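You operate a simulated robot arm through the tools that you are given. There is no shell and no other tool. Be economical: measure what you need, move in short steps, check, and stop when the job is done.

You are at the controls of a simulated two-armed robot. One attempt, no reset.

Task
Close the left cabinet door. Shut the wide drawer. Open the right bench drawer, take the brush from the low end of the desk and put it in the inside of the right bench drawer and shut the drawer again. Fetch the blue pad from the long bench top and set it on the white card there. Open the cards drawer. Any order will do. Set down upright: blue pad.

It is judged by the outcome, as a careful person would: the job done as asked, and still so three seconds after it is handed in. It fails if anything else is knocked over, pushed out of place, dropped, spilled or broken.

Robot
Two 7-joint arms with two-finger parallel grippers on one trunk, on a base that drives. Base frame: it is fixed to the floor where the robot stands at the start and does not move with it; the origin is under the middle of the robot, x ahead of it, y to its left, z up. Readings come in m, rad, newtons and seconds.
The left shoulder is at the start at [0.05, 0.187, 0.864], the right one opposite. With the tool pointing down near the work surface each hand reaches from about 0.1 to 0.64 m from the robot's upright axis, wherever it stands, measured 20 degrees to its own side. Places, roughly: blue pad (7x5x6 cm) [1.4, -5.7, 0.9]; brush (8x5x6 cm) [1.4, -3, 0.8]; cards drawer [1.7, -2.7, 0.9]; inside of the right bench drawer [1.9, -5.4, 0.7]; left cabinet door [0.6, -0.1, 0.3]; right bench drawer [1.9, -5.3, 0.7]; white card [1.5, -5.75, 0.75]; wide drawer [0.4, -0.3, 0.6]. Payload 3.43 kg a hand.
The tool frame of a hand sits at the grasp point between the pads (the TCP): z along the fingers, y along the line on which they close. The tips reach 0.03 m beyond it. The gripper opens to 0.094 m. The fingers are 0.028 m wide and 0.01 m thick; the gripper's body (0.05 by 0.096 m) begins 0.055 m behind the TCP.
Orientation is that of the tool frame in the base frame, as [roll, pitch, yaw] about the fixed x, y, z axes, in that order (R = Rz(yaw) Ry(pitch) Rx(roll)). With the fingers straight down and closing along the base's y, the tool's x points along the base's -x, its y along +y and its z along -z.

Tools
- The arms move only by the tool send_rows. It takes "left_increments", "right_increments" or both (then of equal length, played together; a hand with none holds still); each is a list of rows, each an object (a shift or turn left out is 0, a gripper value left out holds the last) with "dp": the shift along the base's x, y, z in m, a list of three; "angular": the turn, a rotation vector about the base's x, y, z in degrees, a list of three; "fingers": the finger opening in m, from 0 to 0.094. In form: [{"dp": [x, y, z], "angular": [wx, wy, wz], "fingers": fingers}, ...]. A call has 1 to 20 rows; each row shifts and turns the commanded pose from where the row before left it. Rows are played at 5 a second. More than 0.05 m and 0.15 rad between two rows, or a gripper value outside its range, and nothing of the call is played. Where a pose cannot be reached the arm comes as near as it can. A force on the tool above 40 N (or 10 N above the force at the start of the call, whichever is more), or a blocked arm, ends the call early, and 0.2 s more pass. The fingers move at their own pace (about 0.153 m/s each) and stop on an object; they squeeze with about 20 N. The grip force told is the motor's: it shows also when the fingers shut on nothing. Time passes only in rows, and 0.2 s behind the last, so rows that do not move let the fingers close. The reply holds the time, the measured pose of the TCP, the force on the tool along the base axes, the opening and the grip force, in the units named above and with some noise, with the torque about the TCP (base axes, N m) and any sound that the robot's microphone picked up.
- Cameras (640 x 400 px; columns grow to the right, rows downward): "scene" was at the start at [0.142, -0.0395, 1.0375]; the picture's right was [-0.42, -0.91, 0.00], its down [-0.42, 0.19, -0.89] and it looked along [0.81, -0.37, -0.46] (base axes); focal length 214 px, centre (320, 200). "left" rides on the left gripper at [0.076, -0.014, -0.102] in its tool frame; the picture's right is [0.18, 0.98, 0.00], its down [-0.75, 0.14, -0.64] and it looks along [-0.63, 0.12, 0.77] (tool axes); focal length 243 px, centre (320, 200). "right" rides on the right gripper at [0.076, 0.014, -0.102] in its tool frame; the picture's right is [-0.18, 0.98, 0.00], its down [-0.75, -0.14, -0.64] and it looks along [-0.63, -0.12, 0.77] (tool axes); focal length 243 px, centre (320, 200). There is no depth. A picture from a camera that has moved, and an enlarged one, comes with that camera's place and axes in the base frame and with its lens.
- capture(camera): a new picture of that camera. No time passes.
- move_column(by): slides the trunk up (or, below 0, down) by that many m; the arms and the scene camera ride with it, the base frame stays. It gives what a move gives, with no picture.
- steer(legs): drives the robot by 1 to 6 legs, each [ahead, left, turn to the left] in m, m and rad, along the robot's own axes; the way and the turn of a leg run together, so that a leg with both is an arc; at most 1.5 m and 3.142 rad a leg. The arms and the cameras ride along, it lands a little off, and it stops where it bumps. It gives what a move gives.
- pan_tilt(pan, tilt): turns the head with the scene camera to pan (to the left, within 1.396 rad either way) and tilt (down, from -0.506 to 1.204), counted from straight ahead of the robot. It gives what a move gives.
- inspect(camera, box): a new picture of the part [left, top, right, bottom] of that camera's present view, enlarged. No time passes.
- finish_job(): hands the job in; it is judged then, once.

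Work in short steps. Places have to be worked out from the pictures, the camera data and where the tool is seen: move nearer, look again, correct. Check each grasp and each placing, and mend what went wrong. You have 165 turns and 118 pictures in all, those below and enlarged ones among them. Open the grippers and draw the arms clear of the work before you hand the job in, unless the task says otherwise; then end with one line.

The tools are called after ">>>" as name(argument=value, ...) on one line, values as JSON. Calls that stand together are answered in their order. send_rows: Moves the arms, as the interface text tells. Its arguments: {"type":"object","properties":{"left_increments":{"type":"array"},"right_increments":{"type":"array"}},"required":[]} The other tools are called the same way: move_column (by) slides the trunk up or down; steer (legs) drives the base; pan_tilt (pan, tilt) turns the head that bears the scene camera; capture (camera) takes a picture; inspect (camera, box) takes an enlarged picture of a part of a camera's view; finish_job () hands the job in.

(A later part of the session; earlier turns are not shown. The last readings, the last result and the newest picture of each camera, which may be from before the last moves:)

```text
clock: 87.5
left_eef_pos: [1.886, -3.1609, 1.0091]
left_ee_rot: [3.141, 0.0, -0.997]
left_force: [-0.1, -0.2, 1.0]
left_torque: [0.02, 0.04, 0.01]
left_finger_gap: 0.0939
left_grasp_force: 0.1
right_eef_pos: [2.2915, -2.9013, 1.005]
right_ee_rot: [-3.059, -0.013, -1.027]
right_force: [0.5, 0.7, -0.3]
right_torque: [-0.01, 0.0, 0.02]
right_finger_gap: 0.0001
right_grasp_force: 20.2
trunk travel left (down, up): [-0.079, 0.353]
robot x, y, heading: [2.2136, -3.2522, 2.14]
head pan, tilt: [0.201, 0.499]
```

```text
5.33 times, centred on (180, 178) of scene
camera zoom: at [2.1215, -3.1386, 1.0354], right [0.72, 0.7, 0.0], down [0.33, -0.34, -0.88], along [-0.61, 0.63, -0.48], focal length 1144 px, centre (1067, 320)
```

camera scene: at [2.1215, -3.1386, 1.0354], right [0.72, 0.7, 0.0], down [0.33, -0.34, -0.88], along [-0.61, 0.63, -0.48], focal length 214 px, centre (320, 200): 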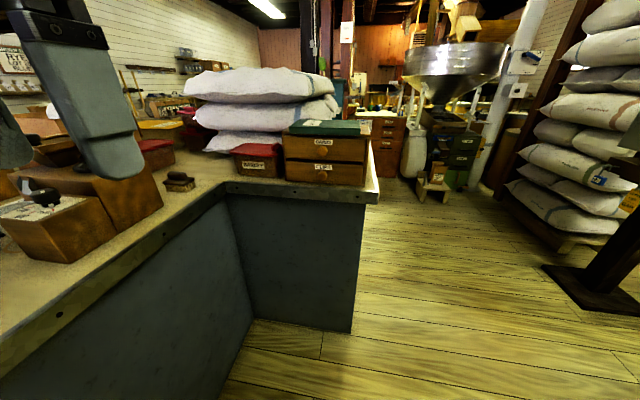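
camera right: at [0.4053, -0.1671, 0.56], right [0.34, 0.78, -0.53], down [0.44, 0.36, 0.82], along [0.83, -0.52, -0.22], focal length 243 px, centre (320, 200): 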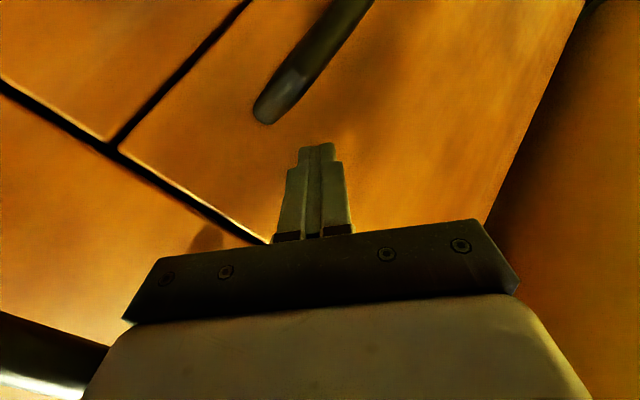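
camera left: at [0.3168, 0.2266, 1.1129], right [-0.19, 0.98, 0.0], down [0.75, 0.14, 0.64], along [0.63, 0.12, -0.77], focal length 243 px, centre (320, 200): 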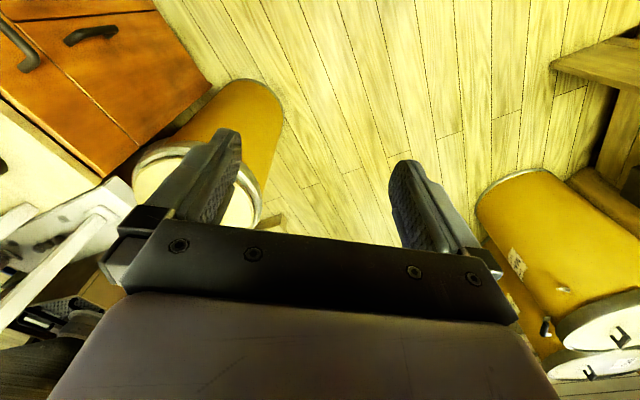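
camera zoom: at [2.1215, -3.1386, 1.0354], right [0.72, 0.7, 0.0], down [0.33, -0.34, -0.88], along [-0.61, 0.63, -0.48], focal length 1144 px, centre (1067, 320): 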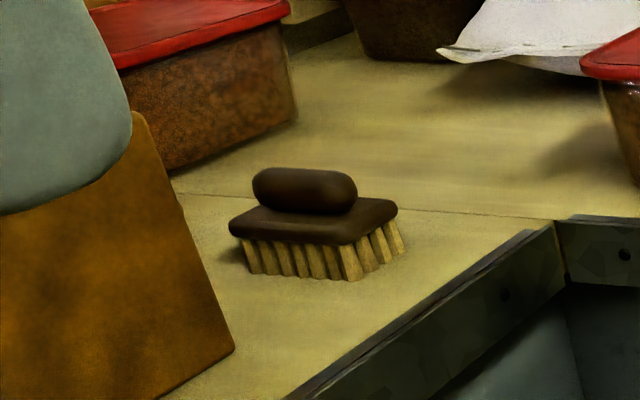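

The upper drawer is labelled CARDS, with its knob near (1.717, -2.713, 0.868). The brush stands on its bristles with a handle on top. I drive 0.25 m closer and tilt the left hand 45° toward the drawer box.

>>> steer(legs=[[0.24, 0, 0]])

>>> send_rows(left_increments=[{"dp": [0.012, 0.006, -0.01], "angular": [6.3, 4.1, 0]}, {"dp": [0.012, 0.006, -0.01], "angular": [6.3, 4.1, 0]}, {"dp": [0.012, 0.006, -0.01], "angular": [6.3, 4.1, 0]}, {"dp": [0.012, 0.006, -0.01], "angular": [6.3, 4.1, 0]}, {"dp": [0.012, 0.006, -0.01], "angular": [6.3, 4.1, 0]}, {"dp": [0.012, 0.006, -0.01], "angular": [6.3, 4.1, 0]}, {"dp": [0, 0, 0]}])

>>> pan_tilt(pan=0.3, tilt=0.6)

>>> capture(camera="scene")

>>> capture(camera="left")

```text
clock: 89.3
left_eef_pos: [1.7579, -2.9603, 1.0087]
left_ee_rot: [3.141, 0.0, -0.999]
left_force: [-0.3, 0.3, -0.5]
left_torque: [0.03, 0.04, 0.01]
left_finger_gap: 0.0939
left_grasp_force: 0.1
right_eef_pos: [2.1622, -2.701, 1.006]
right_ee_rot: [-3.06, -0.012, -1.029]
right_force: [0.0, -0.8, 0.4]
right_torque: [0.02, -0.04, -0.02]
right_finger_gap: 0.0001
right_grasp_force: 19.8
trunk travel left (down, up): [-0.079, 0.353]
robot x, y, heading: [2.0868, -3.0506, 2.143]
head pan, tilt: [0.201, 0.499]
```

```text
clock: 90.8
left_eef_pos: [1.8016, -2.9119, 0.9945]
left_ee_rot: [-2.84, 0.685, -0.656]
left_force: [0.0, -0.6, -0.8]
left_torque: [0.0, 0.01, 0.01]
left_finger_gap: 0.0943
left_grasp_force: 0.0
right_eef_pos: [2.1622, -2.6997, 1.0054]
right_ee_rot: [-3.061, -0.01, -1.029]
right_force: [0.5, -0.1, 0.1]
right_torque: [-0.02, -0.01, -0.03]
right_finger_gap: 0.0001
right_grasp_force: 20.3
trunk travel left (down, up): [-0.079, 0.353]
robot x, y, heading: [2.0871, -3.0521, 2.139]
head pan, tilt: [0.201, 0.499]
stopped in row 7 (left hand): the arm was blocked; the commanded pose is now the measured one
```

```text
clock: 91.5
left_eef_pos: [1.7999, -2.9124, 0.9946]
left_ee_rot: [-2.837, 0.682, -0.649]
left_force: [0.2, -0.6, -0.3]
left_torque: [-0.02, -0.01, 0.0]
left_finger_gap: 0.0941
left_grasp_force: 0.1
right_eef_pos: [2.1622, -2.7008, 1.0054]
right_ee_rot: [-3.059, -0.012, -1.031]
right_force: [0.2, 0.3, 0.2]
right_torque: [-0.02, -0.02, -0.01]
right_finger_gap: 0.0
right_grasp_force: 19.8
trunk travel left (down, up): [-0.079, 0.353]
robot x, y, heading: [2.0894, -3.0538, 2.14]
head pan, tilt: [0.3, 0.6]
```

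```text
86 pictures are left
camera scene: at [1.9919, -2.9411, 1.0304], right [0.69, 0.72, 0.0], down [0.38, -0.37, -0.85], along [-0.61, 0.59, -0.53], focal length 214 px, centre (320, 200)
```

scene: 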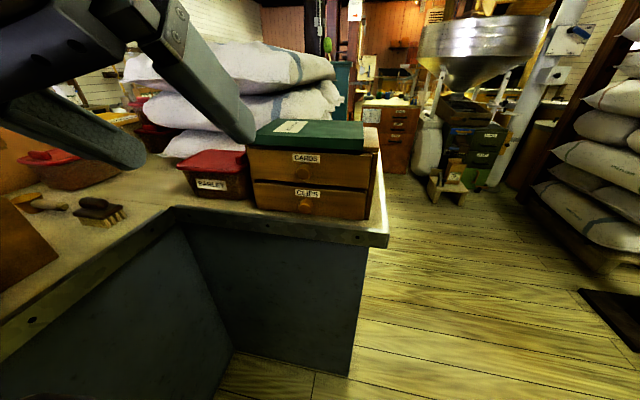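

```text
85 pictures are left
camera left: at [1.8884, -3.0017, 1.027], right [-0.6, -0.72, -0.34], down [-0.38, -0.12, 0.92], along [-0.71, 0.68, -0.2], focal length 243 px, centre (320, 200)
```

left: 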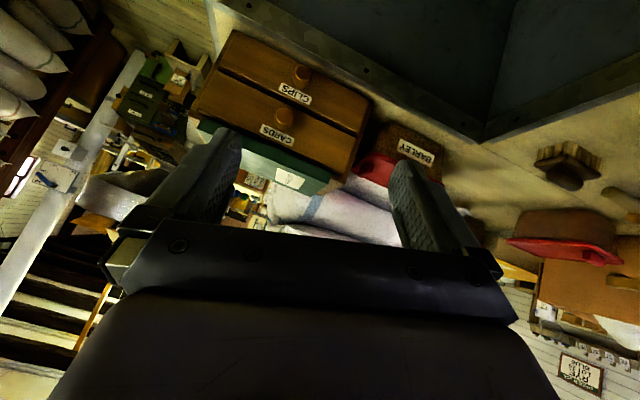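

The drawer's knob is at about (1.714, -2.715, 0.863). The left hand ended slightly twisted, so I move it out to a point 8 cm in front of the knob while correcting its orientation.

>>> send_rows(left_increments=[{"dp": [-0.0095, 0.031, -0.02], "angular": [-1.1, 3.3, -2]}, {"dp": [-0.0095, 0.031, -0.03], "angular": [-1.1, 3.3, -2]}, {"dp": [-0.0095, 0.031, -0.035], "angular": [-1.1, 3.3, -2]}, {"dp": [-0.0095, 0.031, -0.043], "angular": [-1.1, 3.3, -2]}, {"dp": [0, 0, 0]}])

>>> capture(camera="left")

>>> capture(camera="scene")

```text
refused: row 4 steps farther than a row can; nothing moved
```

```text
84 pictures are left
camera left: at [1.8884, -3.0017, 1.027], right [-0.6, -0.72, -0.34], down [-0.38, -0.12, 0.92], along [-0.71, 0.68, -0.2], focal length 243 px, centre (320, 200)
```

left: 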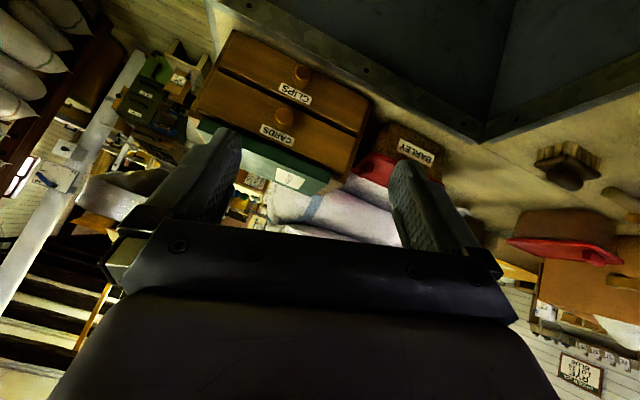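

```text
83 pictures are left
camera scene: at [1.9919, -2.9411, 1.0304], right [0.69, 0.72, 0.0], down [0.38, -0.37, -0.85], along [-0.61, 0.59, -0.53], focal length 214 px, centre (320, 200)
```

scene: 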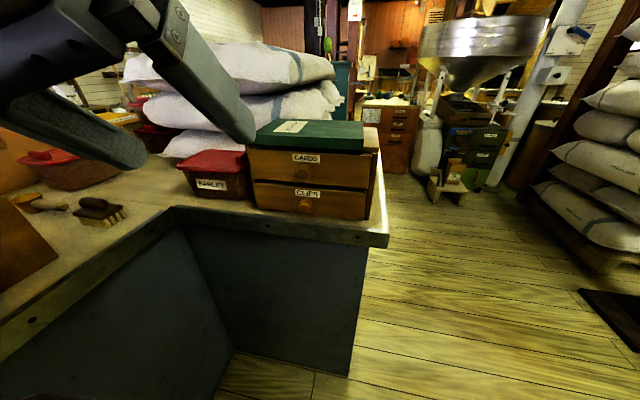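

That call was refused because its fourth row stepped too far. I resend the same move in smaller rows.

>>> send_rows(left_increments=[{"dp": [-0.0095, 0.031, -0.02], "angular": [-1.1, 3.3, -2]}, {"dp": [-0.0095, 0.031, -0.03], "angular": [-1.1, 3.3, -2]}, {"dp": [-0.0095, 0.031, -0.035], "angular": [-1.1, 3.3, -2]}, {"dp": [-0.0095, 0.031, -0.035], "angular": [-1.1, 3.3, -2]}, {"dp": [0, 0, -0.009]}, {"dp": [0, 0, 0]}])

>>> capture(camera="left")

```text
clock: 92.9
left_eef_pos: [1.7631, -2.7877, 0.8655]
left_ee_rot: [-3.14, 0.786, -0.998]
left_force: [-0.4, -0.8, -0.6]
left_torque: [0.01, 0.01, -0.03]
left_finger_gap: 0.0939
left_grasp_force: 0.1
right_eef_pos: [2.1625, -2.6996, 1.0059]
right_ee_rot: [-3.059, -0.012, -1.03]
right_force: [0.3, 0.3, -0.7]
right_torque: [0.01, -0.03, 0.0]
right_finger_gap: 0.0
right_grasp_force: 20.4
trunk travel left (down, up): [-0.079, 0.353]
robot x, y, heading: [2.0856, -3.0479, 2.139]
head pan, tilt: [0.3, 0.6]
```

```text
82 pictures are left
camera left: at [1.8426, -2.8878, 0.885], right [-0.76, -0.64, -0.13], down [-0.16, -0.01, 0.99], along [-0.63, 0.77, -0.1], focal length 243 px, centre (320, 200)
```

left: 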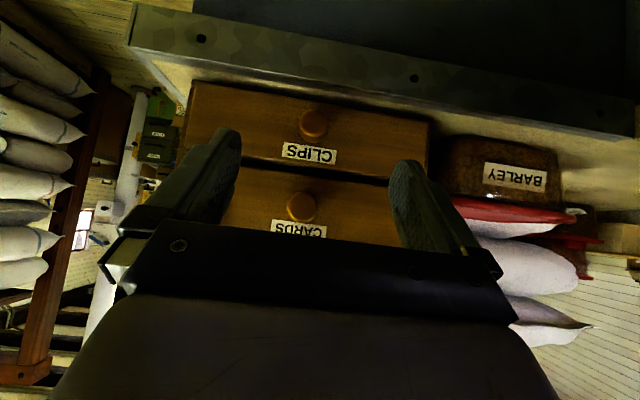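

The hand is squared up and centred on the knob. I advance 7.5 cm and close the fingers.

>>> send_rows(left_increments=[{"dp": [-0.0102, 0.0158, 0.001]}, {"dp": [-0.0102, 0.0158, 0.001]}, {"dp": [-0.0102, 0.0158, 0.001]}, {"dp": [-0.0102, 0.0158, 0]}, {"dp": [0, 0, 0], "fingers": 0.0}, {"dp": [0, 0, 0]}, {"dp": [0, 0, 0]}])

>>> capture(camera="left")

```text
clock: 93.8
left_eef_pos: [1.729, -2.7336, 0.8705]
left_ee_rot: [3.141, 0.779, -0.999]
left_force: [6.7, -13.0, 4.3]
left_torque: [-0.12, 0.16, 0.74]
left_finger_gap: 0.0942
left_grasp_force: 0.1
right_eef_pos: [2.1621, -2.7018, 1.0059]
right_ee_rot: [-3.057, -0.01, -1.03]
right_force: [0.5, 0.6, -0.4]
right_torque: [0.01, -0.03, 0.0]
right_finger_gap: 0.0
right_grasp_force: 19.8
trunk travel left (down, up): [-0.079, 0.353]
robot x, y, heading: [2.088, -3.0523, 2.146]
head pan, tilt: [0.3, 0.6]
stopped in row 4 (left hand): the force on the tool passed its limit (the readings are from after the stop); the commanded pose is now the measured one
```

```text
81 pictures are left
camera left: at [1.8097, -2.8341, 0.891], right [-0.76, -0.64, -0.13], down [-0.17, 0.0, 0.99], along [-0.63, 0.77, -0.1], focal length 243 px, centre (320, 200)
```

left: 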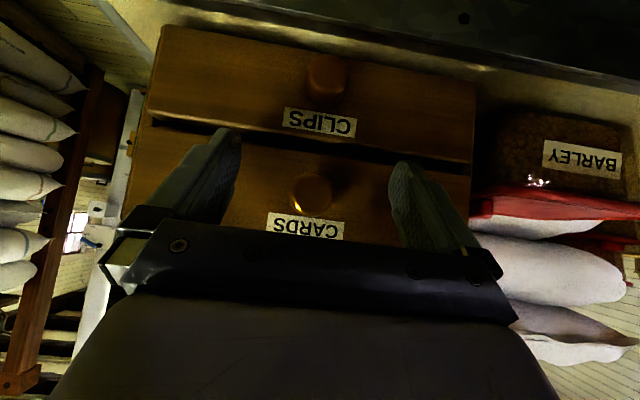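

The fingertips touched the drawer front, so the knob is now between the fingers. I back off slightly and close on it.

>>> send_rows(left_increments=[{"dp": [0.0022, -0.0034, -0.001], "fingers": 0.0}, {"dp": [0, 0, 0]}, {"dp": [0, 0, 0]}, {"dp": [0, 0, 0]}])

>>> capture(camera="left")

```text
clock: 94.8
left_eef_pos: [1.7322, -2.7346, 0.8674]
left_ee_rot: [-3.14, 0.776, -1.005]
left_force: [17.8, 12.1, -3.3]
left_torque: [0.28, 0.3, -0.17]
left_finger_gap: 0.0299
left_grasp_force: 45.0
right_eef_pos: [2.1641, -2.6995, 1.0048]
right_ee_rot: [-3.062, -0.011, -1.031]
right_force: [-0.1, -0.9, -0.9]
right_torque: [-0.01, 0.02, 0.01]
right_finger_gap: 0.0
right_grasp_force: 20.1
trunk travel left (down, up): [-0.079, 0.353]
robot x, y, heading: [2.087, -3.0501, 2.146]
head pan, tilt: [0.3, 0.6]
```

```text
80 pictures are left
camera left: at [1.8126, -2.8347, 0.888], right [-0.76, -0.64, -0.13], down [-0.17, 0.0, 0.99], along [-0.63, 0.77, -0.11], focal length 243 px, centre (320, 200)
```

left: 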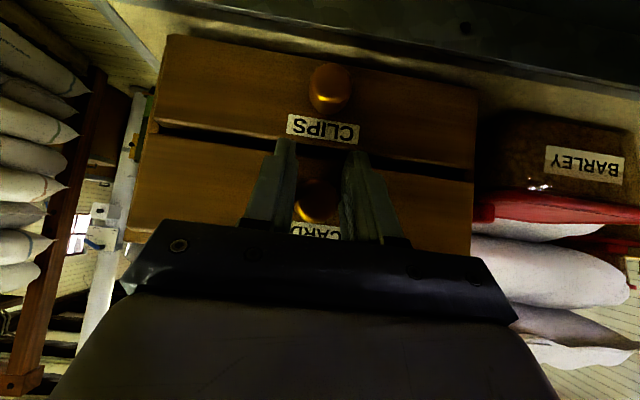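

I have the knob, with the gap at 0.030. I ease off the side load and pull the drawer out along n.

>>> send_rows(left_increments=[{"dp": [0.005, 0.003, 0]}, {"dp": [0.011, -0.017, 0]}, {"dp": [0.011, -0.017, 0]}, {"dp": [0.011, -0.017, 0]}, {"dp": [0.011, -0.017, 0]}, {"dp": [0.011, -0.017, 0]}, {"dp": [0.011, -0.017, 0]}, {"dp": [0.011, -0.017, 0]}, {"dp": [0, 0, 0]}])

>>> capture(camera="left")

>>> capture(camera="scene")

```text
clock: 96.3
left_eef_pos: [1.7894, -2.8157, 0.8675]
left_ee_rot: [-3.127, 0.78, -0.98]
left_force: [-2.1, 11.4, -5.2]
left_torque: [-0.13, -0.15, -0.05]
left_finger_gap: 0.0294
left_grasp_force: 45.4
right_eef_pos: [2.1626, -2.6992, 1.0054]
right_ee_rot: [-3.06, -0.013, -1.029]
right_force: [0.0, -0.2, 0.0]
right_torque: [-0.06, 0.0, 0.02]
right_finger_gap: 0.0002
right_grasp_force: 19.7
trunk travel left (down, up): [-0.079, 0.353]
robot x, y, heading: [2.0868, -3.0485, 2.142]
head pan, tilt: [0.3, 0.6]
stopped in row 7 (left hand): the force on the tool passed its limit (the readings are from after the stop); the commanded pose is now the measured one
```

```text
79 pictures are left
camera left: at [1.8709, -2.9151, 0.8884], right [-0.75, -0.65, -0.14], down [-0.17, -0.01, 0.98], along [-0.64, 0.76, -0.1], focal length 243 px, centre (320, 200)
```

left: 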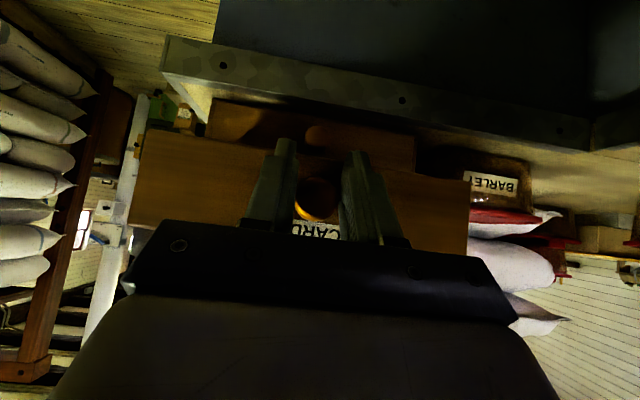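

```text
78 pictures are left
camera scene: at [1.9886, -2.9452, 1.026], right [0.64, 0.76, 0.0], down [0.43, -0.37, -0.82], along [-0.63, 0.53, -0.57], focal length 214 px, centre (320, 200)
```

scene: 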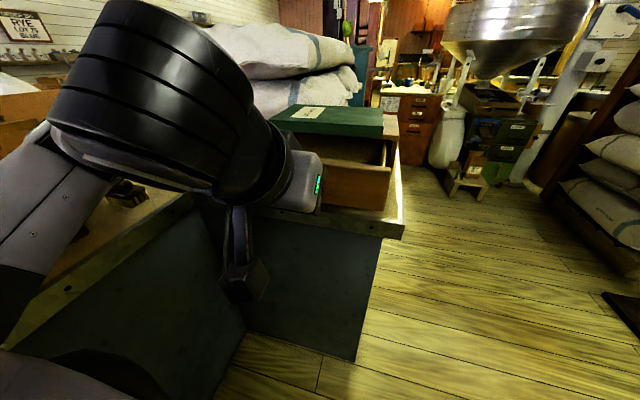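

The drawer is out about 10 cm. I pull once more to see whether that is its stop.

>>> send_rows(left_increments=[{"dp": [0.008, -0.012, 0]}, {"dp": [0.008, -0.012, 0]}, {"dp": [0, 0, 0]}])

```text
clock: 96.7
left_eef_pos: [1.793, -2.8201, 0.8692]
left_ee_rot: [-3.117, 0.788, -0.962]
left_force: [-5.9, 17.8, -6.5]
left_torque: [-0.4, 0.02, -0.01]
left_finger_gap: 0.0255
left_grasp_force: 44.9
right_eef_pos: [2.1614, -2.6981, 1.0053]
right_ee_rot: [-3.06, -0.013, -1.032]
right_force: [-0.4, 0.1, 0.3]
right_torque: [-0.01, 0.01, 0.03]
right_finger_gap: 0.0
right_grasp_force: 20.3
trunk travel left (down, up): [-0.079, 0.353]
robot x, y, heading: [2.0889, -3.051, 2.141]
head pan, tilt: [0.3, 0.6]
stopped in row 1 (left hand): the force on the tool passed its limit (the readings are from after the stop); the commanded pose is now the measured one
```

The drawer is at its stop. I release the knob, back away, and lift and upright the left hand.

>>> send_rows(left_increments=[{"dp": [0, 0, 0], "fingers": 0.094}, {"dp": [0, 0, 0]}, {"dp": [0.012, -0.018, 0.0]}, {"dp": [0.012, -0.018, 0.01]}, {"dp": [0, 0, 0.045], "angular": [-6.3, -4.1, 0]}, {"dp": [0, 0, 0.045], "angular": [-6.3, -4.1, 0]}, {"dp": [0, 0, 0.045], "angular": [-6.3, -4.1, 0]}, {"dp": [0, 0, 0.01], "angular": [-6.3, -4.1, 0]}, {"dp": [0, 0, 0], "angular": [-6.3, -4.1, 0]}, {"dp": [0, 0, 0], "angular": [-6.3, -4.1, 0]}, {"dp": [0, 0, 0]}])

>>> steer(legs=[[0, 0, 0.62]])

>>> pan_tilt(pan=0.35, tilt=0.6)

>>> capture(camera="scene")

>>> capture(camera="left")

```text
clock: 99.1
left_eef_pos: [1.8167, -2.8589, 1.0257]
left_ee_rot: [-3.137, -0.002, -0.974]
left_force: [-0.1, 0.3, -1.1]
left_torque: [-0.03, 0.01, -0.01]
left_finger_gap: 0.0943
left_grasp_force: 0.1
right_eef_pos: [2.1627, -2.6999, 1.0058]
right_ee_rot: [-3.058, -0.012, -1.03]
right_force: [0.0, -0.1, -0.3]
right_torque: [0.0, 0.0, -0.01]
right_finger_gap: 0.0003
right_grasp_force: 20.2
trunk travel left (down, up): [-0.079, 0.353]
robot x, y, heading: [2.0905, -3.0524, 2.14]
head pan, tilt: [0.3, 0.6]
```

```text
clock: 101.2
left_eef_pos: [1.7563, -3.0527, 1.0251]
left_ee_rot: [-3.138, 0.002, -0.348]
left_force: [-1.2, 0.2, 1.0]
left_torque: [-0.03, -0.03, 0.0]
left_finger_gap: 0.0937
left_grasp_force: 0.1
right_eef_pos: [1.9434, -2.7213, 1.0063]
right_ee_rot: [-3.058, -0.011, -0.406]
right_force: [0.1, 0.9, -0.3]
right_torque: [-0.01, -0.01, 0.04]
right_finger_gap: 0.0001
right_grasp_force: 19.8
trunk travel left (down, up): [-0.079, 0.353]
robot x, y, heading: [2.0859, -3.0489, 2.766]
head pan, tilt: [0.3, 0.6]
```

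```text
clock: 101.8
left_eef_pos: [1.7567, -3.0537, 1.025]
left_ee_rot: [-3.139, 0.002, -0.349]
left_force: [0.6, -0.2, -0.2]
left_torque: [0.0, 0.0, 0.01]
left_finger_gap: 0.094
left_grasp_force: 0.1
right_eef_pos: [1.9431, -2.7212, 1.0058]
right_ee_rot: [-3.057, -0.013, -0.408]
right_force: [-0.5, -0.7, 0.2]
right_torque: [0.0, -0.01, -0.02]
right_finger_gap: 0.0
right_grasp_force: 19.5
trunk travel left (down, up): [-0.079, 0.353]
robot x, y, heading: [2.0901, -3.0539, 2.758]
head pan, tilt: [0.351, 0.6]
```

```text
77 pictures are left
camera scene: at [1.9452, -3.0281, 1.0263], right [0.03, 1.0, 0.0], down [0.56, -0.02, -0.83], along [-0.82, 0.02, -0.56], focal length 214 px, centre (320, 200)
```

scene: 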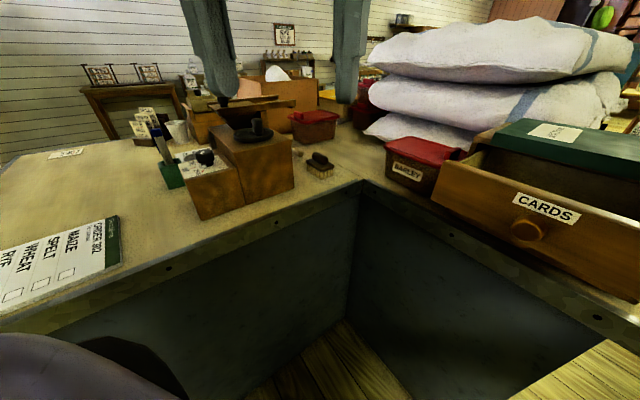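

```text
76 pictures are left
camera left: at [1.8326, -3.067, 1.1285], right [-0.16, -0.99, 0.0], down [-0.76, 0.12, 0.64], along [-0.63, 0.11, -0.77], focal length 243 px, centre (320, 200)
```

left: 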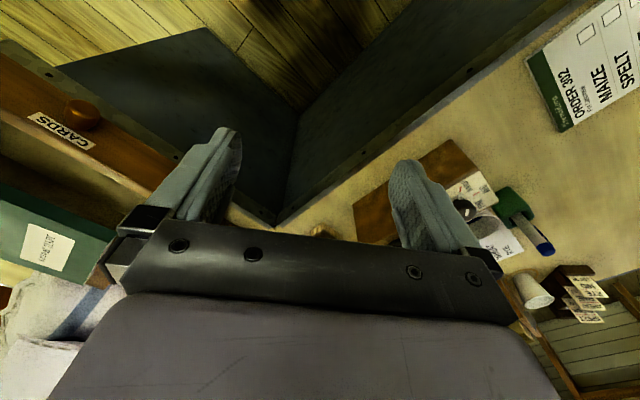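

I enlarge the view of the brush to fix its place and orientation.

>>> inspect(camera="scene", box=[270, 130, 382, 200])

```text
5.71 times, centred on (326, 165) of scene
camera zoom: at [1.9452, -3.0281, 1.0263], right [0.03, 1.0, 0.0], down [0.56, -0.02, -0.83], along [-0.82, 0.02, -0.56], focal length 1226 px, centre (286, 400)
```

zoom: 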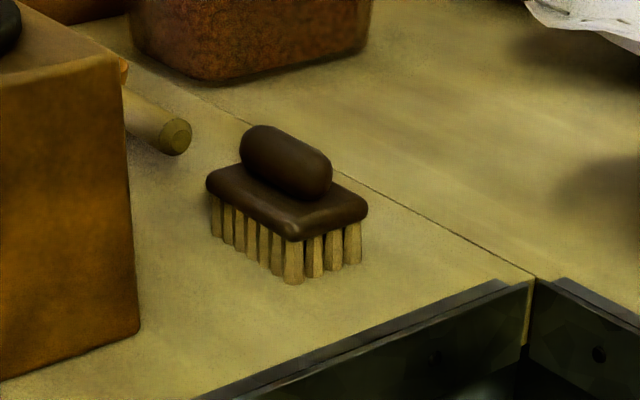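

The brush is centred near (1.437, -3.015), with its long axis along l. I edge 10 cm closer and rotate the left hand 53° so it closes along n.

>>> steer(legs=[[0.1, 0, 0]])

>>> send_rows(left_increments=[{"dp": [-0.02, 0, 0], "angular": [0, 0, 7.5], "fingers": 0.08}, {"dp": [-0.02, 0, 0], "angular": [0, 0, 7.5]}, {"dp": [-0.02, 0, 0], "angular": [0, 0, 7.6]}, {"dp": [-0.02, 0, 0], "angular": [0, 0, 7.6]}, {"dp": [-0.02, 0, 0], "angular": [0, 0, 7.6]}, {"dp": [0, 0, 0], "angular": [0, 0, 7.6]}, {"dp": [0, 0, 0], "angular": [0, 0, 7.6]}, {"dp": [0, 0, 0]}])

>>> capture(camera="left")

```text
clock: 103.0
left_eef_pos: [1.6633, -3.0143, 1.0245]
left_ee_rot: [-3.14, 0.0, -0.351]
left_force: [-0.3, 0.6, -0.1]
left_torque: [-0.01, 0.0, 0.02]
left_finger_gap: 0.0941
left_grasp_force: 0.0
right_eef_pos: [1.8522, -2.685, 1.0064]
right_ee_rot: [-3.059, -0.013, -0.409]
right_force: [-0.8, 0.2, 0.2]
right_torque: [0.01, -0.01, 0.0]
right_finger_gap: 0.0
right_grasp_force: 20.6
trunk travel left (down, up): [-0.079, 0.353]
robot x, y, heading: [1.9938, -3.0166, 2.762]
head pan, tilt: [0.351, 0.6]
```

```text
clock: 104.8
left_eef_pos: [1.562, -3.016, 1.0254]
left_ee_rot: [-3.139, 0.002, 0.577]
left_force: [0.1, 0.6, -0.2]
left_torque: [0.01, 0.0, 0.0]
left_finger_gap: 0.08
left_grasp_force: 0.0
right_eef_pos: [1.852, -2.6848, 1.0065]
right_ee_rot: [-3.059, -0.012, -0.409]
right_force: [0.7, -0.3, 0.0]
right_torque: [0.02, 0.01, -0.01]
right_finger_gap: 0.0
right_grasp_force: 19.8
trunk travel left (down, up): [-0.079, 0.353]
robot x, y, heading: [1.9972, -3.0166, 2.761]
head pan, tilt: [0.351, 0.6]
```

```text
74 pictures are left
camera left: at [1.6199, -2.9635, 1.1286], right [0.69, -0.72, 0.0], down [-0.55, -0.53, 0.64], along [-0.47, -0.44, -0.77], focal length 243 px, centre (320, 200)
```

left: 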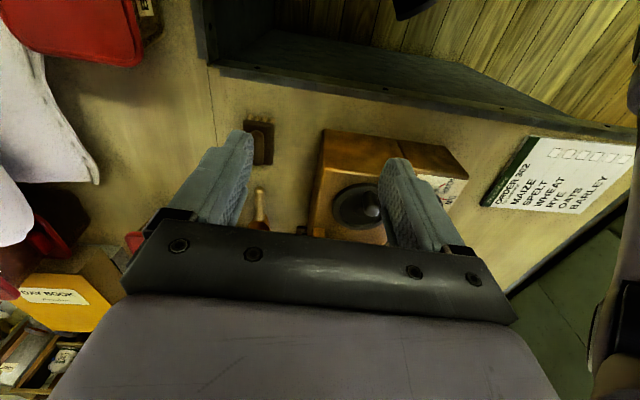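

Both views put the brush at (1.44, -3.01). I move over it and lower to z 0.88 for a check.

>>> send_rows(left_increments=[{"dp": [-0.041, 0.001, 0]}, {"dp": [-0.041, 0.001, 0]}, {"dp": [-0.041, 0.002, 0]}, {"dp": [0, 0, -0.048]}, {"dp": [0, 0, -0.048]}, {"dp": [0, 0, -0.048]}, {"dp": [0, 0, 0]}])

>>> capture(camera="left")

>>> capture(camera="scene")

```text
clock: 106.4
left_eef_pos: [1.4429, -3.0154, 0.8773]
left_ee_rot: [-3.136, 0.003, 0.573]
left_force: [-1.0, 0.0, -0.7]
left_torque: [0.0, -0.01, -0.03]
left_finger_gap: 0.0798
left_grasp_force: 0.0
left hand out of reach, approached as far as the arm can: row 3
right_eef_pos: [1.8522, -2.6855, 1.006]
right_ee_rot: [-3.058, -0.012, -0.407]
right_force: [-0.7, 0.1, 0.2]
right_torque: [0.02, 0.02, 0.0]
right_finger_gap: 0.0
right_grasp_force: 20.4
trunk travel left (down, up): [-0.079, 0.353]
robot x, y, heading: [1.9979, -3.0118, 2.763]
head pan, tilt: [0.351, 0.6]
```

```text
73 pictures are left
camera left: at [1.4998, -2.9634, 0.9812], right [0.69, -0.73, -0.01], down [-0.55, -0.53, 0.64], along [-0.47, -0.44, -0.77], focal length 243 px, centre (320, 200)
```

left: 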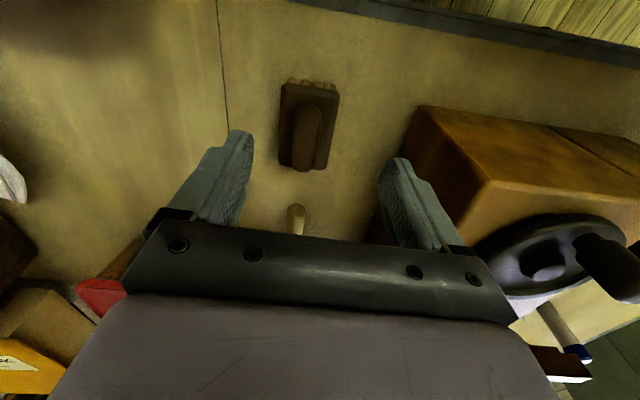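

```text
72 pictures are left
camera scene: at [1.8529, -2.9913, 1.0263], right [0.03, 1.0, 0.0], down [0.56, -0.02, -0.82], along [-0.82, 0.02, -0.57], focal length 214 px, centre (320, 200)
```

scene: 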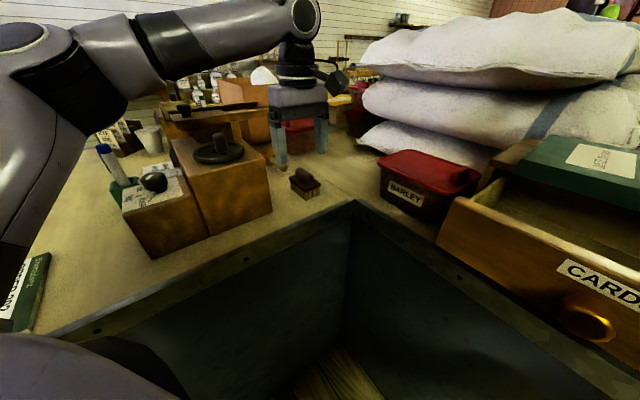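

The brush lies centred between the fingers. I lower to z ≈ 0.80 and close on its plate.

>>> send_rows(left_increments=[{"dp": [-0.006, 0.003, -0.03]}, {"dp": [0, 0, -0.03]}, {"dp": [0, 0, -0.016]}, {"dp": [0, 0, 0], "fingers": 0.0}, {"dp": [0, 0, 0]}, {"dp": [0, 0, 0]}])

>>> capture(camera="left")

```text
clock: 107.8
left_eef_pos: [1.4389, -3.0106, 0.8009]
left_ee_rot: [-3.138, 0.001, 0.575]
left_force: [0.5, 1.3, 0.5]
left_torque: [0.05, -0.02, 0.0]
left_finger_gap: 0.0435
left_grasp_force: 19.8
right_eef_pos: [1.8515, -2.6854, 1.0048]
right_ee_rot: [-3.059, -0.011, -0.408]
right_force: [0.2, -0.1, 0.9]
right_torque: [0.01, -0.04, 0.0]
right_finger_gap: 0.0001
right_grasp_force: 20.5
trunk travel left (down, up): [-0.079, 0.353]
robot x, y, heading: [1.9953, -3.0169, 2.765]
head pan, tilt: [0.351, 0.6]
```

```text
71 pictures are left
camera left: at [1.4948, -2.959, 0.9045], right [0.69, -0.73, 0.0], down [-0.55, -0.53, 0.64], along [-0.47, -0.44, -0.77], focal length 243 px, centre (320, 200)
```

left: 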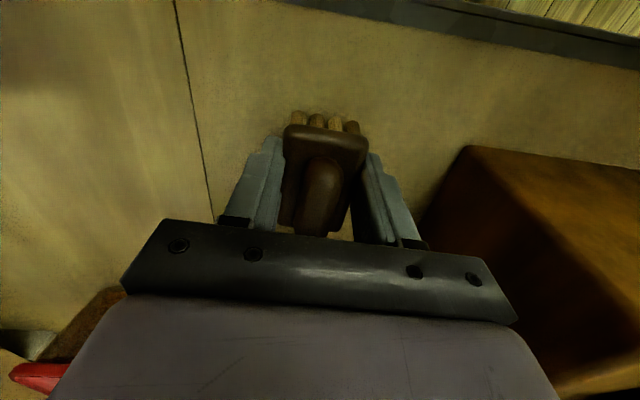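

The brush is gripped at 0.0435. I lift it, draw it back in toward the robot, and turn the hand back.

>>> send_rows(left_increments=[{"dp": [0, 0, 0.04]}, {"dp": [0, 0, 0.045]}, {"dp": [0, 0, 0.045]}, {"dp": [0, 0, 0.045]}, {"dp": [0, 0, 0.045]}, {"dp": [0.04, 0, 0]}, {"dp": [0.04, 0, 0], "angular": [0, 0, -7.5]}, {"dp": [0.04, 0, 0], "angular": [0, 0, -7.5]}, {"dp": [0.04, 0, 0], "angular": [0, 0, -7.5]}, {"dp": [0.04, 0, 0], "angular": [0, 0, -7.6]}, {"dp": [0.02, 0, 0], "angular": [0, 0, -7.6]}, {"dp": [0.01, 0, 0], "angular": [0, 0, -7.6]}, {"dp": [0, 0, 0], "angular": [0, 0, -7.6]}, {"dp": [0, 0, 0]}])

>>> capture(camera="left")

```text
clock: 110.8
left_eef_pos: [1.6715, -3.0101, 1.0159]
left_ee_rot: [-3.139, 0.001, -0.351]
left_force: [0.1, 0.1, -0.8]
left_torque: [0.01, 0.02, 0.0]
left_finger_gap: 0.0432
left_grasp_force: 20.4
left hand out of reach, approached as far as the arm can: row 5
right_eef_pos: [1.853, -2.685, 1.0057]
right_ee_rot: [-3.058, -0.011, -0.408]
right_force: [-0.5, -0.2, -0.3]
right_torque: [-0.02, -0.02, 0.0]
right_finger_gap: 0.0002
right_grasp_force: 19.6
trunk travel left (down, up): [-0.079, 0.353]
robot x, y, heading: [1.9942, -3.0137, 2.761]
head pan, tilt: [0.351, 0.6]
```

```text
70 pictures are left
camera left: at [1.7476, -3.0256, 1.1198], right [-0.17, -0.99, 0.0], down [-0.76, 0.12, 0.64], along [-0.63, 0.11, -0.77], focal length 243 px, centre (320, 200)
```

left: 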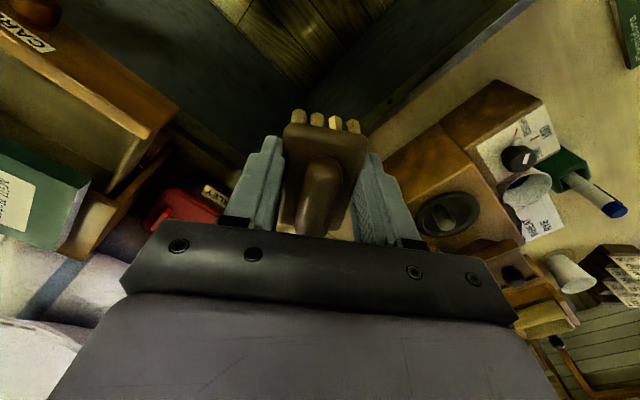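

The brush is held firmly. I back out of the nook, turn to face the bench, and drive toward it.

>>> steer(legs=[[-0.4, 0, 0], [0, 0, 2.52], [0.65, 0, 0], [0, -1.45, 0]])

>>> pan_tilt(pan=-0.05, tilt=0.5)

>>> capture(camera="scene")

```text
clock: 129.2
left_eef_pos: [1.6724, -4.655, 1.0163]
left_ee_rot: [-3.138, 0.001, 2.119]
left_force: [0.3, -0.7, -0.9]
left_torque: [-0.01, 0.02, 0.0]
left_finger_gap: 0.0431
left_grasp_force: 20.0
right_eef_pos: [1.3293, -4.7966, 1.0057]
right_ee_rot: [-3.058, -0.011, 2.06]
right_force: [-0.8, 0.3, -0.2]
right_torque: [0.05, -0.02, -0.04]
right_finger_gap: 0.0
right_grasp_force: 19.7
trunk travel left (down, up): [-0.079, 0.353]
robot x, y, heading: [1.422, -4.4519, -1.053]
head pan, tilt: [0.351, 0.6]
```

```text
clock: 130.1
left_eef_pos: [1.6734, -4.6559, 1.0156]
left_ee_rot: [-3.137, 0.001, 2.118]
left_force: [0.7, 0.2, 0.2]
left_torque: [0.0, 0.02, -0.02]
left_finger_gap: 0.0432
left_grasp_force: 19.7
right_eef_pos: [1.3291, -4.7979, 1.005]
right_ee_rot: [-3.057, -0.01, 2.059]
right_force: [0.2, -0.5, -0.8]
right_torque: [0.03, 0.02, 0.01]
right_finger_gap: 0.0
right_grasp_force: 19.7
trunk travel left (down, up): [-0.079, 0.353]
robot x, y, heading: [1.4216, -4.4532, -1.054]
head pan, tilt: [-0.051, 0.499]
```

```text
69 pictures are left
camera scene: at [1.4922, -4.5842, 1.0354], right [-0.89, -0.45, 0.0], down [-0.22, 0.43, -0.88], along [0.4, -0.78, -0.48], focal length 214 px, centre (320, 200)
```

scene: 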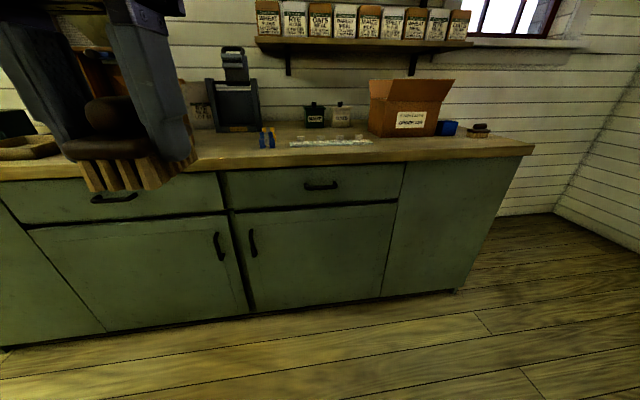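

The right bench drawer's handle is near (1.83, -5.25). I enlarge the bench top to find the blue pad and the white card.

>>> inspect(camera="scene", box=[350, 70, 510, 170])

>>> inspect(camera="scene", box=[200, 100, 400, 225])

```text
4.00 times, centred on (430, 120) of scene
camera zoom: at [1.4922, -4.5842, 1.0354], right [-0.89, -0.45, 0.0], down [-0.22, 0.43, -0.88], along [0.4, -0.78, -0.48], focal length 858 px, centre (-120, 520)
```

zoom: 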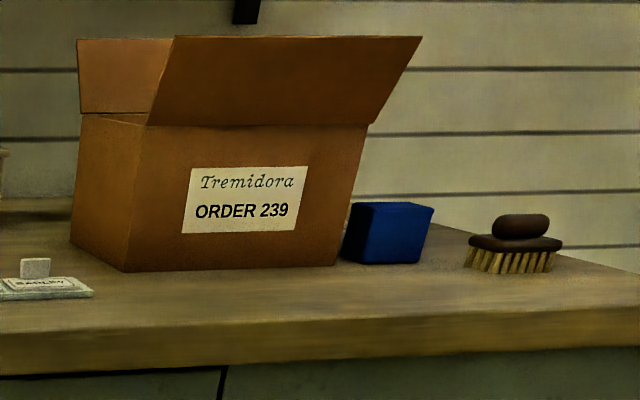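

```text
3.20 times, centred on (300, 162) of scene
camera zoom: at [1.4922, -4.5842, 1.0354], right [-0.89, -0.45, 0.0], down [-0.22, 0.43, -0.88], along [0.4, -0.78, -0.48], focal length 686 px, centre (384, 320)
```

zoom: 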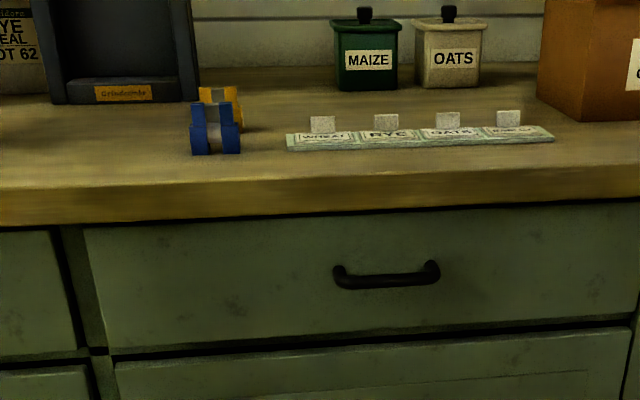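

The pad (7x5x6, blue) stands just right of the cardboard box, and a second brush there is only a distractor. First the drawer: I square up, move closer, and swing the right hand to point horizontally at the handle, closing vertically.

>>> steer(legs=[[0, 0, 0.058], [0.2, 0, 0]])

>>> send_rows(right_increments=[{"dp": [0.0165, -0.0033, -0.01], "angular": [-1.36, -6.4, -4.62], "fingers": 0.07}, {"dp": [0.0165, -0.0033, -0.01], "angular": [-1.36, -6.4, -4.62]}, {"dp": [0.0165, -0.0033, -0.01], "angular": [-1.36, -6.4, -4.62]}, {"dp": [0.0165, -0.0033, -0.01], "angular": [-1.36, -6.4, -4.62]}, {"dp": [0.0165, -0.0033, -0.01], "angular": [-1.36, -6.4, -4.62]}, {"dp": [0.0165, -0.0033, -0.01], "angular": [-1.36, -6.4, -4.62]}, {"dp": [0.0165, -0.0033, -0.01], "angular": [-1.36, -6.4, -4.62]}, {"dp": [0.0165, -0.0033, -0.01], "angular": [-1.36, -6.4, -4.62]}, {"dp": [0.0165, -0.0033, -0.01], "angular": [-1.36, -6.4, -4.62]}, {"dp": [0.0165, -0.0033, -0.01], "angular": [-1.36, -6.4, -4.62]}, {"dp": [0.0165, -0.0033, -0.01], "angular": [-1.36, -6.4, -4.62]}, {"dp": [0.0165, -0.0033, -0.01], "angular": [-1.36, -6.4, -4.62]}, {"dp": [0.0165, -0.0033, -0.01], "angular": [-1.36, -6.4, -4.62]}, {"dp": [0.0165, -0.0033, -0.01], "angular": [-1.36, -6.4, -4.62]}, {"dp": [0.0165, -0.0033, -0.01], "angular": [-1.36, -6.4, -4.62]}, {"dp": [0, 0, 0]}], left_increments=[{"dp": [0.0056, 0.0036, 0.004]}, {"dp": [0.0056, 0.0036, 0.004]}, {"dp": [0.0056, 0.0036, 0.004]}, {"dp": [0.0056, 0.0036, 0.004]}, {"dp": [0.0056, 0.0036, 0.004]}, {"dp": [0.0056, 0.0036, 0.004]}, {"dp": [0.0056, 0.0036, 0.004]}, {"dp": [0.0056, 0.0036, 0.004]}, {"dp": [0.0056, 0.0036, 0.004]}, {"dp": [0.0056, 0.0036, 0.004]}, {"dp": [0.0056, 0.0036, 0.004]}, {"dp": [0.0056, 0.0036, 0.004]}, {"dp": [0.0056, 0.0036, 0.004]}, {"dp": [0.0056, 0.0036, 0.004]}, {"dp": [0.0056, 0.0036, 0.004]}, {"dp": [0, 0, 0]}])

>>> capture(camera="scene")

>>> capture(camera="right")

```text
clock: 132.1
left_eef_pos: [1.7935, -4.8099, 1.017]
left_ee_rot: [-3.138, 0.001, 2.177]
left_force: [0.1, 0.7, -0.7]
left_torque: [-0.03, 0.03, -0.01]
left_finger_gap: 0.0432
left_grasp_force: 19.9
right_eef_pos: [1.4578, -4.9704, 1.0046]
right_ee_rot: [-3.059, -0.01, 2.118]
right_force: [-0.5, -0.1, 0.6]
right_torque: [0.01, -0.02, -0.01]
right_finger_gap: 0.0001
right_grasp_force: 20.3
trunk travel left (down, up): [-0.079, 0.353]
robot x, y, heading: [1.532, -4.6168, -0.993]
head pan, tilt: [-0.051, 0.499]
```

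```text
clock: 135.5
left_eef_pos: [1.8782, -4.7569, 1.076]
left_ee_rot: [-3.136, 0.004, 2.174]
left_force: [-0.9, 0.0, -1.2]
left_torque: [-0.01, -0.04, 0.0]
left_finger_gap: 0.0434
left_grasp_force: 20.3
right_eef_pos: [1.7045, -5.0197, 0.8565]
right_ee_rot: [1.649, -0.031, 0.586]
right_force: [0.4, 0.2, 0.0]
right_torque: [0.0, -0.02, -0.01]
right_finger_gap: 0.0702
right_grasp_force: 0.0
trunk travel left (down, up): [-0.079, 0.353]
robot x, y, heading: [1.5317, -4.6199, -0.999]
head pan, tilt: [-0.051, 0.499]
```

```text
66 pictures are left
camera scene: at [1.609, -4.7485, 1.0354], right [-0.87, -0.5, 0.0], down [-0.24, 0.41, -0.88], along [0.44, -0.76, -0.48], focal length 214 px, centre (320, 200)
```

scene: 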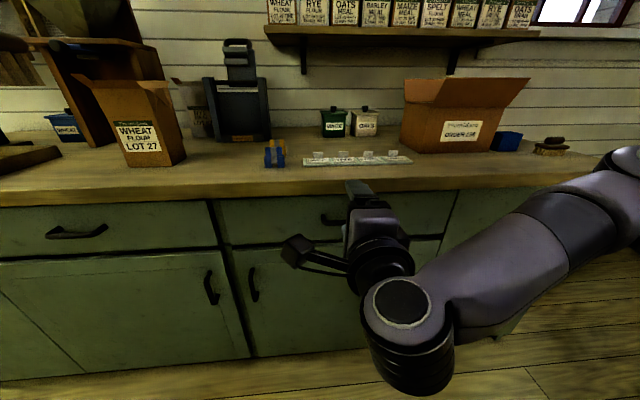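

```text
65 pictures are left
camera right: at [1.713, -4.894, 0.8818], right [-0.14, -0.18, 0.97], down [-0.99, 0.13, -0.11], along [-0.1, -0.97, -0.2], focal length 243 px, centre (320, 200)
```

right: 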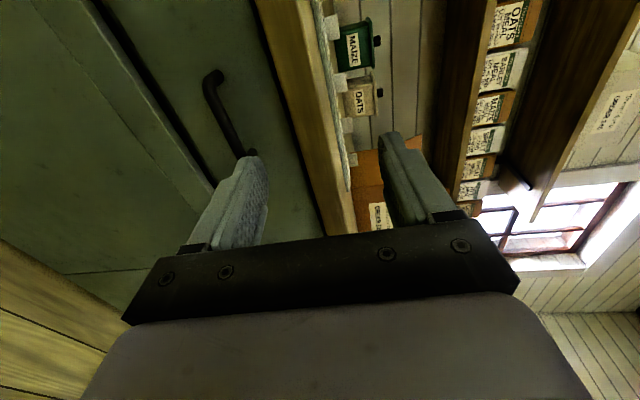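

The right hand now points at the bench. Crossing the views puts the handle at about (1.809, -5.21, 0.713). I lower to that height and trim the angle.

>>> send_rows(right_increments=[{"dp": [-0.0063, -0.004, -0.048], "angular": [-2.4, -0.5, 0]}, {"dp": [-0.0063, -0.004, -0.048], "angular": [-2.4, -0.4, 0]}, {"dp": [0, 0, -0.048]}, {"dp": [0, 0, 0]}])

>>> capture(camera="right")

```text
clock: 136.5
left_eef_pos: [1.8786, -4.7565, 1.075]
left_ee_rot: [-3.137, 0.004, 2.177]
left_force: [-0.6, 0.0, -0.2]
left_torque: [-0.02, 0.03, 0.0]
left_finger_gap: 0.0431
left_grasp_force: 20.1
right_eef_pos: [1.6923, -5.0275, 0.7099]
right_ee_rot: [1.569, 0.002, 0.588]
right_force: [0.9, 0.1, 0.3]
right_torque: [0.0, 0.01, -0.03]
right_finger_gap: 0.07
right_grasp_force: 0.1
trunk travel left (down, up): [-0.079, 0.353]
robot x, y, heading: [1.533, -4.6219, -0.994]
head pan, tilt: [-0.051, 0.499]
```

```text
64 pictures are left
camera right: at [1.6996, -4.8999, 0.7253], right [-0.15, -0.1, 0.98], down [-0.98, 0.12, -0.14], along [-0.1, -0.99, -0.12], focal length 243 px, centre (320, 200)
```

right: 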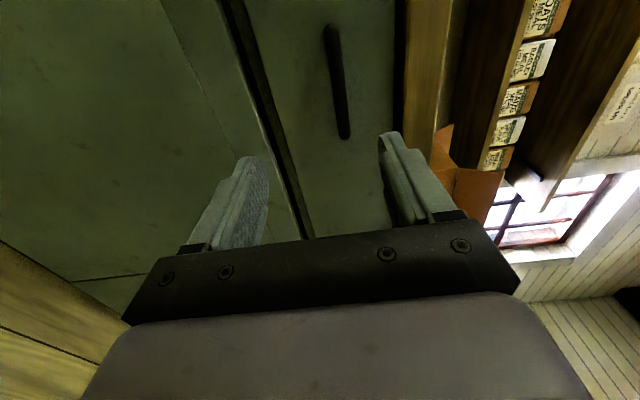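

The handle is at z ≈ 0.73 and l matches. I raise slightly and advance 0.2 m, then close on the bar.

>>> send_rows(right_increments=[{"dp": [0, 0, 0.02]}, {"dp": [0.0218, -0.0336, 0]}, {"dp": [0.0218, -0.0336, 0]}, {"dp": [0.0218, -0.0336, 0]}, {"dp": [0.0218, -0.0336, 0]}, {"dp": [0.0164, -0.0252, 0]}, {"dp": [0, 0, 0]}])

>>> capture(camera="right")

```text
clock: 137.8
left_eef_pos: [1.8773, -4.7569, 1.0754]
left_ee_rot: [-3.136, 0.001, 2.177]
left_force: [-0.3, -0.3, -1.2]
left_torque: [0.0, 0.02, 0.0]
left_finger_gap: 0.0433
left_grasp_force: 20.4
right_eef_pos: [1.7964, -5.1479, 0.74]
right_ee_rot: [1.577, 0.003, 0.577]
right_force: [-10.8, 8.6, 2.4]
right_torque: [-0.42, -0.49, 0.08]
right_finger_gap: 0.0718
right_grasp_force: 1.0
right hand out of reach, approached as far as the arm can: row 4, 5, 6
trunk travel left (down, up): [-0.079, 0.353]
robot x, y, heading: [1.5298, -4.6141, -0.998]
head pan, tilt: [-0.051, 0.499]
stopped in row 6 (right hand): the force on the tool passed its limit (the readings are from after the stop); the commanded pose is now the measured one
```

```text
63 pictures are left
camera right: at [1.8049, -5.0217, 0.7561], right [-0.15, -0.1, 0.98], down [-0.98, 0.13, -0.13], along [-0.11, -0.99, -0.12], focal length 243 px, centre (320, 200)
```

right: 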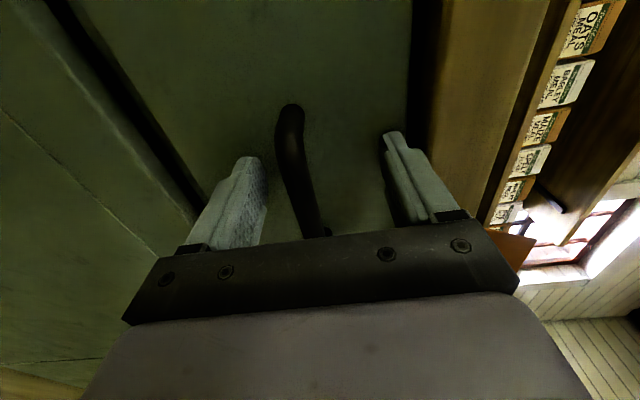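

The fingertips have met the drawer front and the bar runs between the fingers. I close on it.

>>> send_rows(right_increments=[{"dp": [-0.002, 0.003, -0.004], "fingers": 0.0}, {"dp": [0, 0, 0]}, {"dp": [0, 0, 0]}])

>>> capture(camera="right")

```text
clock: 138.6
left_eef_pos: [1.8797, -4.7588, 1.0749]
left_ee_rot: [-3.136, 0.0, 2.178]
left_force: [0.0, -0.2, -0.2]
left_torque: [-0.01, 0.0, -0.02]
left_finger_gap: 0.0432
left_grasp_force: 20.1
right_eef_pos: [1.7957, -5.1471, 0.7305]
right_ee_rot: [1.593, 0.006, 0.579]
right_force: [-1.7, 0.0, -26.6]
right_torque: [0.14, -0.24, -0.18]
right_finger_gap: 0.0184
right_grasp_force: 45.1
trunk travel left (down, up): [-0.079, 0.353]
robot x, y, heading: [1.5332, -4.6172, -0.995]
head pan, tilt: [-0.051, 0.499]
```

```text
62 pictures are left
camera right: at [1.8039, -5.0196, 0.7474], right [-0.14, -0.12, 0.98], down [-0.98, 0.13, -0.12], along [-0.11, -0.99, -0.13], focal length 243 px, centre (320, 200)
```

right: 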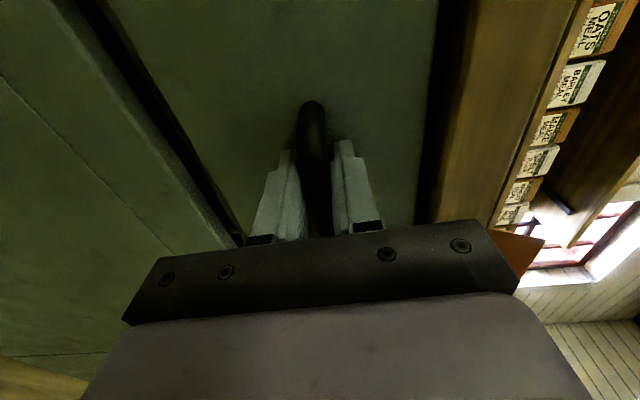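

The bar is gripped at 0.018. I relax the vertical load and pull the drawer out.

>>> send_rows(right_increments=[{"dp": [0, 0, -0.006]}, {"dp": [-0.012, 0.0185, 0]}, {"dp": [-0.012, 0.0185, 0]}, {"dp": [-0.012, 0.0185, 0]}, {"dp": [-0.012, 0.0185, 0]}, {"dp": [-0.012, 0.0185, 0]}, {"dp": [-0.012, 0.0185, 0]}, {"dp": [-0.012, 0.0185, 0]}, {"dp": [-0.012, 0.0185, 0]}, {"dp": [0, 0, 0]}])

>>> capture(camera="scene")

```text
clock: 140.6
left_eef_pos: [1.8777, -4.7574, 1.0756]
left_ee_rot: [-3.136, 0.001, 2.175]
left_force: [0.0, 0.0, -0.6]
left_torque: [0.02, 0.01, -0.01]
left_finger_gap: 0.0435
left_grasp_force: 19.9
right_eef_pos: [1.6999, -5.0106, 0.7303]
right_ee_rot: [1.577, 0.008, 0.564]
right_force: [-5.3, -2.7, 1.5]
right_torque: [0.16, -0.14, 0.15]
right_finger_gap: 0.0184
right_grasp_force: 44.9
trunk travel left (down, up): [-0.079, 0.353]
robot x, y, heading: [1.5293, -4.6184, -0.997]
head pan, tilt: [-0.051, 0.499]
stopped in row 9 (right hand): the force on the tool passed its limit (the readings are from after the stop); the commanded pose is now the measured one
```

```text
61 pictures are left
camera scene: at [1.6081, -4.7491, 1.0353], right [-0.87, -0.5, 0.0], down [-0.24, 0.42, -0.88], along [0.44, -0.76, -0.48], focal length 214 px, centre (320, 200)
```

scene: 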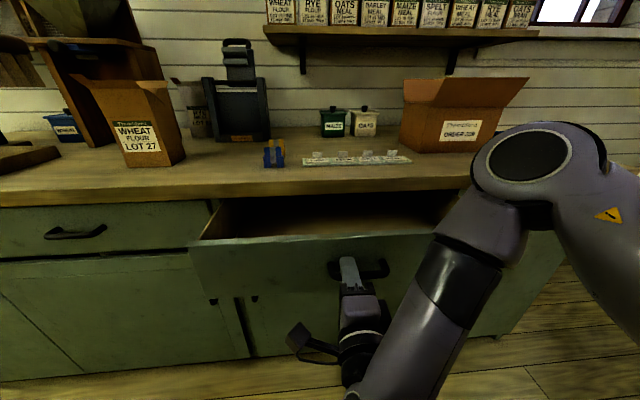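

The drawer is open about 17 cm. I try a little further to see whether that is the stop.

>>> send_rows(right_increments=[{"dp": [-0.003, -0.002, 0]}, {"dp": [-0.009, 0.014, 0]}, {"dp": [-0.009, 0.014, 0]}, {"dp": [0, 0, 0]}])

```text
clock: 141.6
left_eef_pos: [1.8788, -4.7567, 1.075]
left_ee_rot: [-3.136, 0.005, 2.179]
left_force: [-0.3, -0.1, -1.2]
left_torque: [0.02, -0.03, -0.02]
left_finger_gap: 0.0431
left_grasp_force: 20.4
right_eef_pos: [1.6804, -4.9818, 0.7305]
right_ee_rot: [1.577, 0.005, 0.571]
right_force: [2.8, 3.5, 1.0]
right_torque: [0.18, -0.32, 1.19]
right_finger_gap: 0.0184
right_grasp_force: 44.8
trunk travel left (down, up): [-0.079, 0.353]
robot x, y, heading: [1.5344, -4.6188, -0.996]
head pan, tilt: [-0.051, 0.499]
```

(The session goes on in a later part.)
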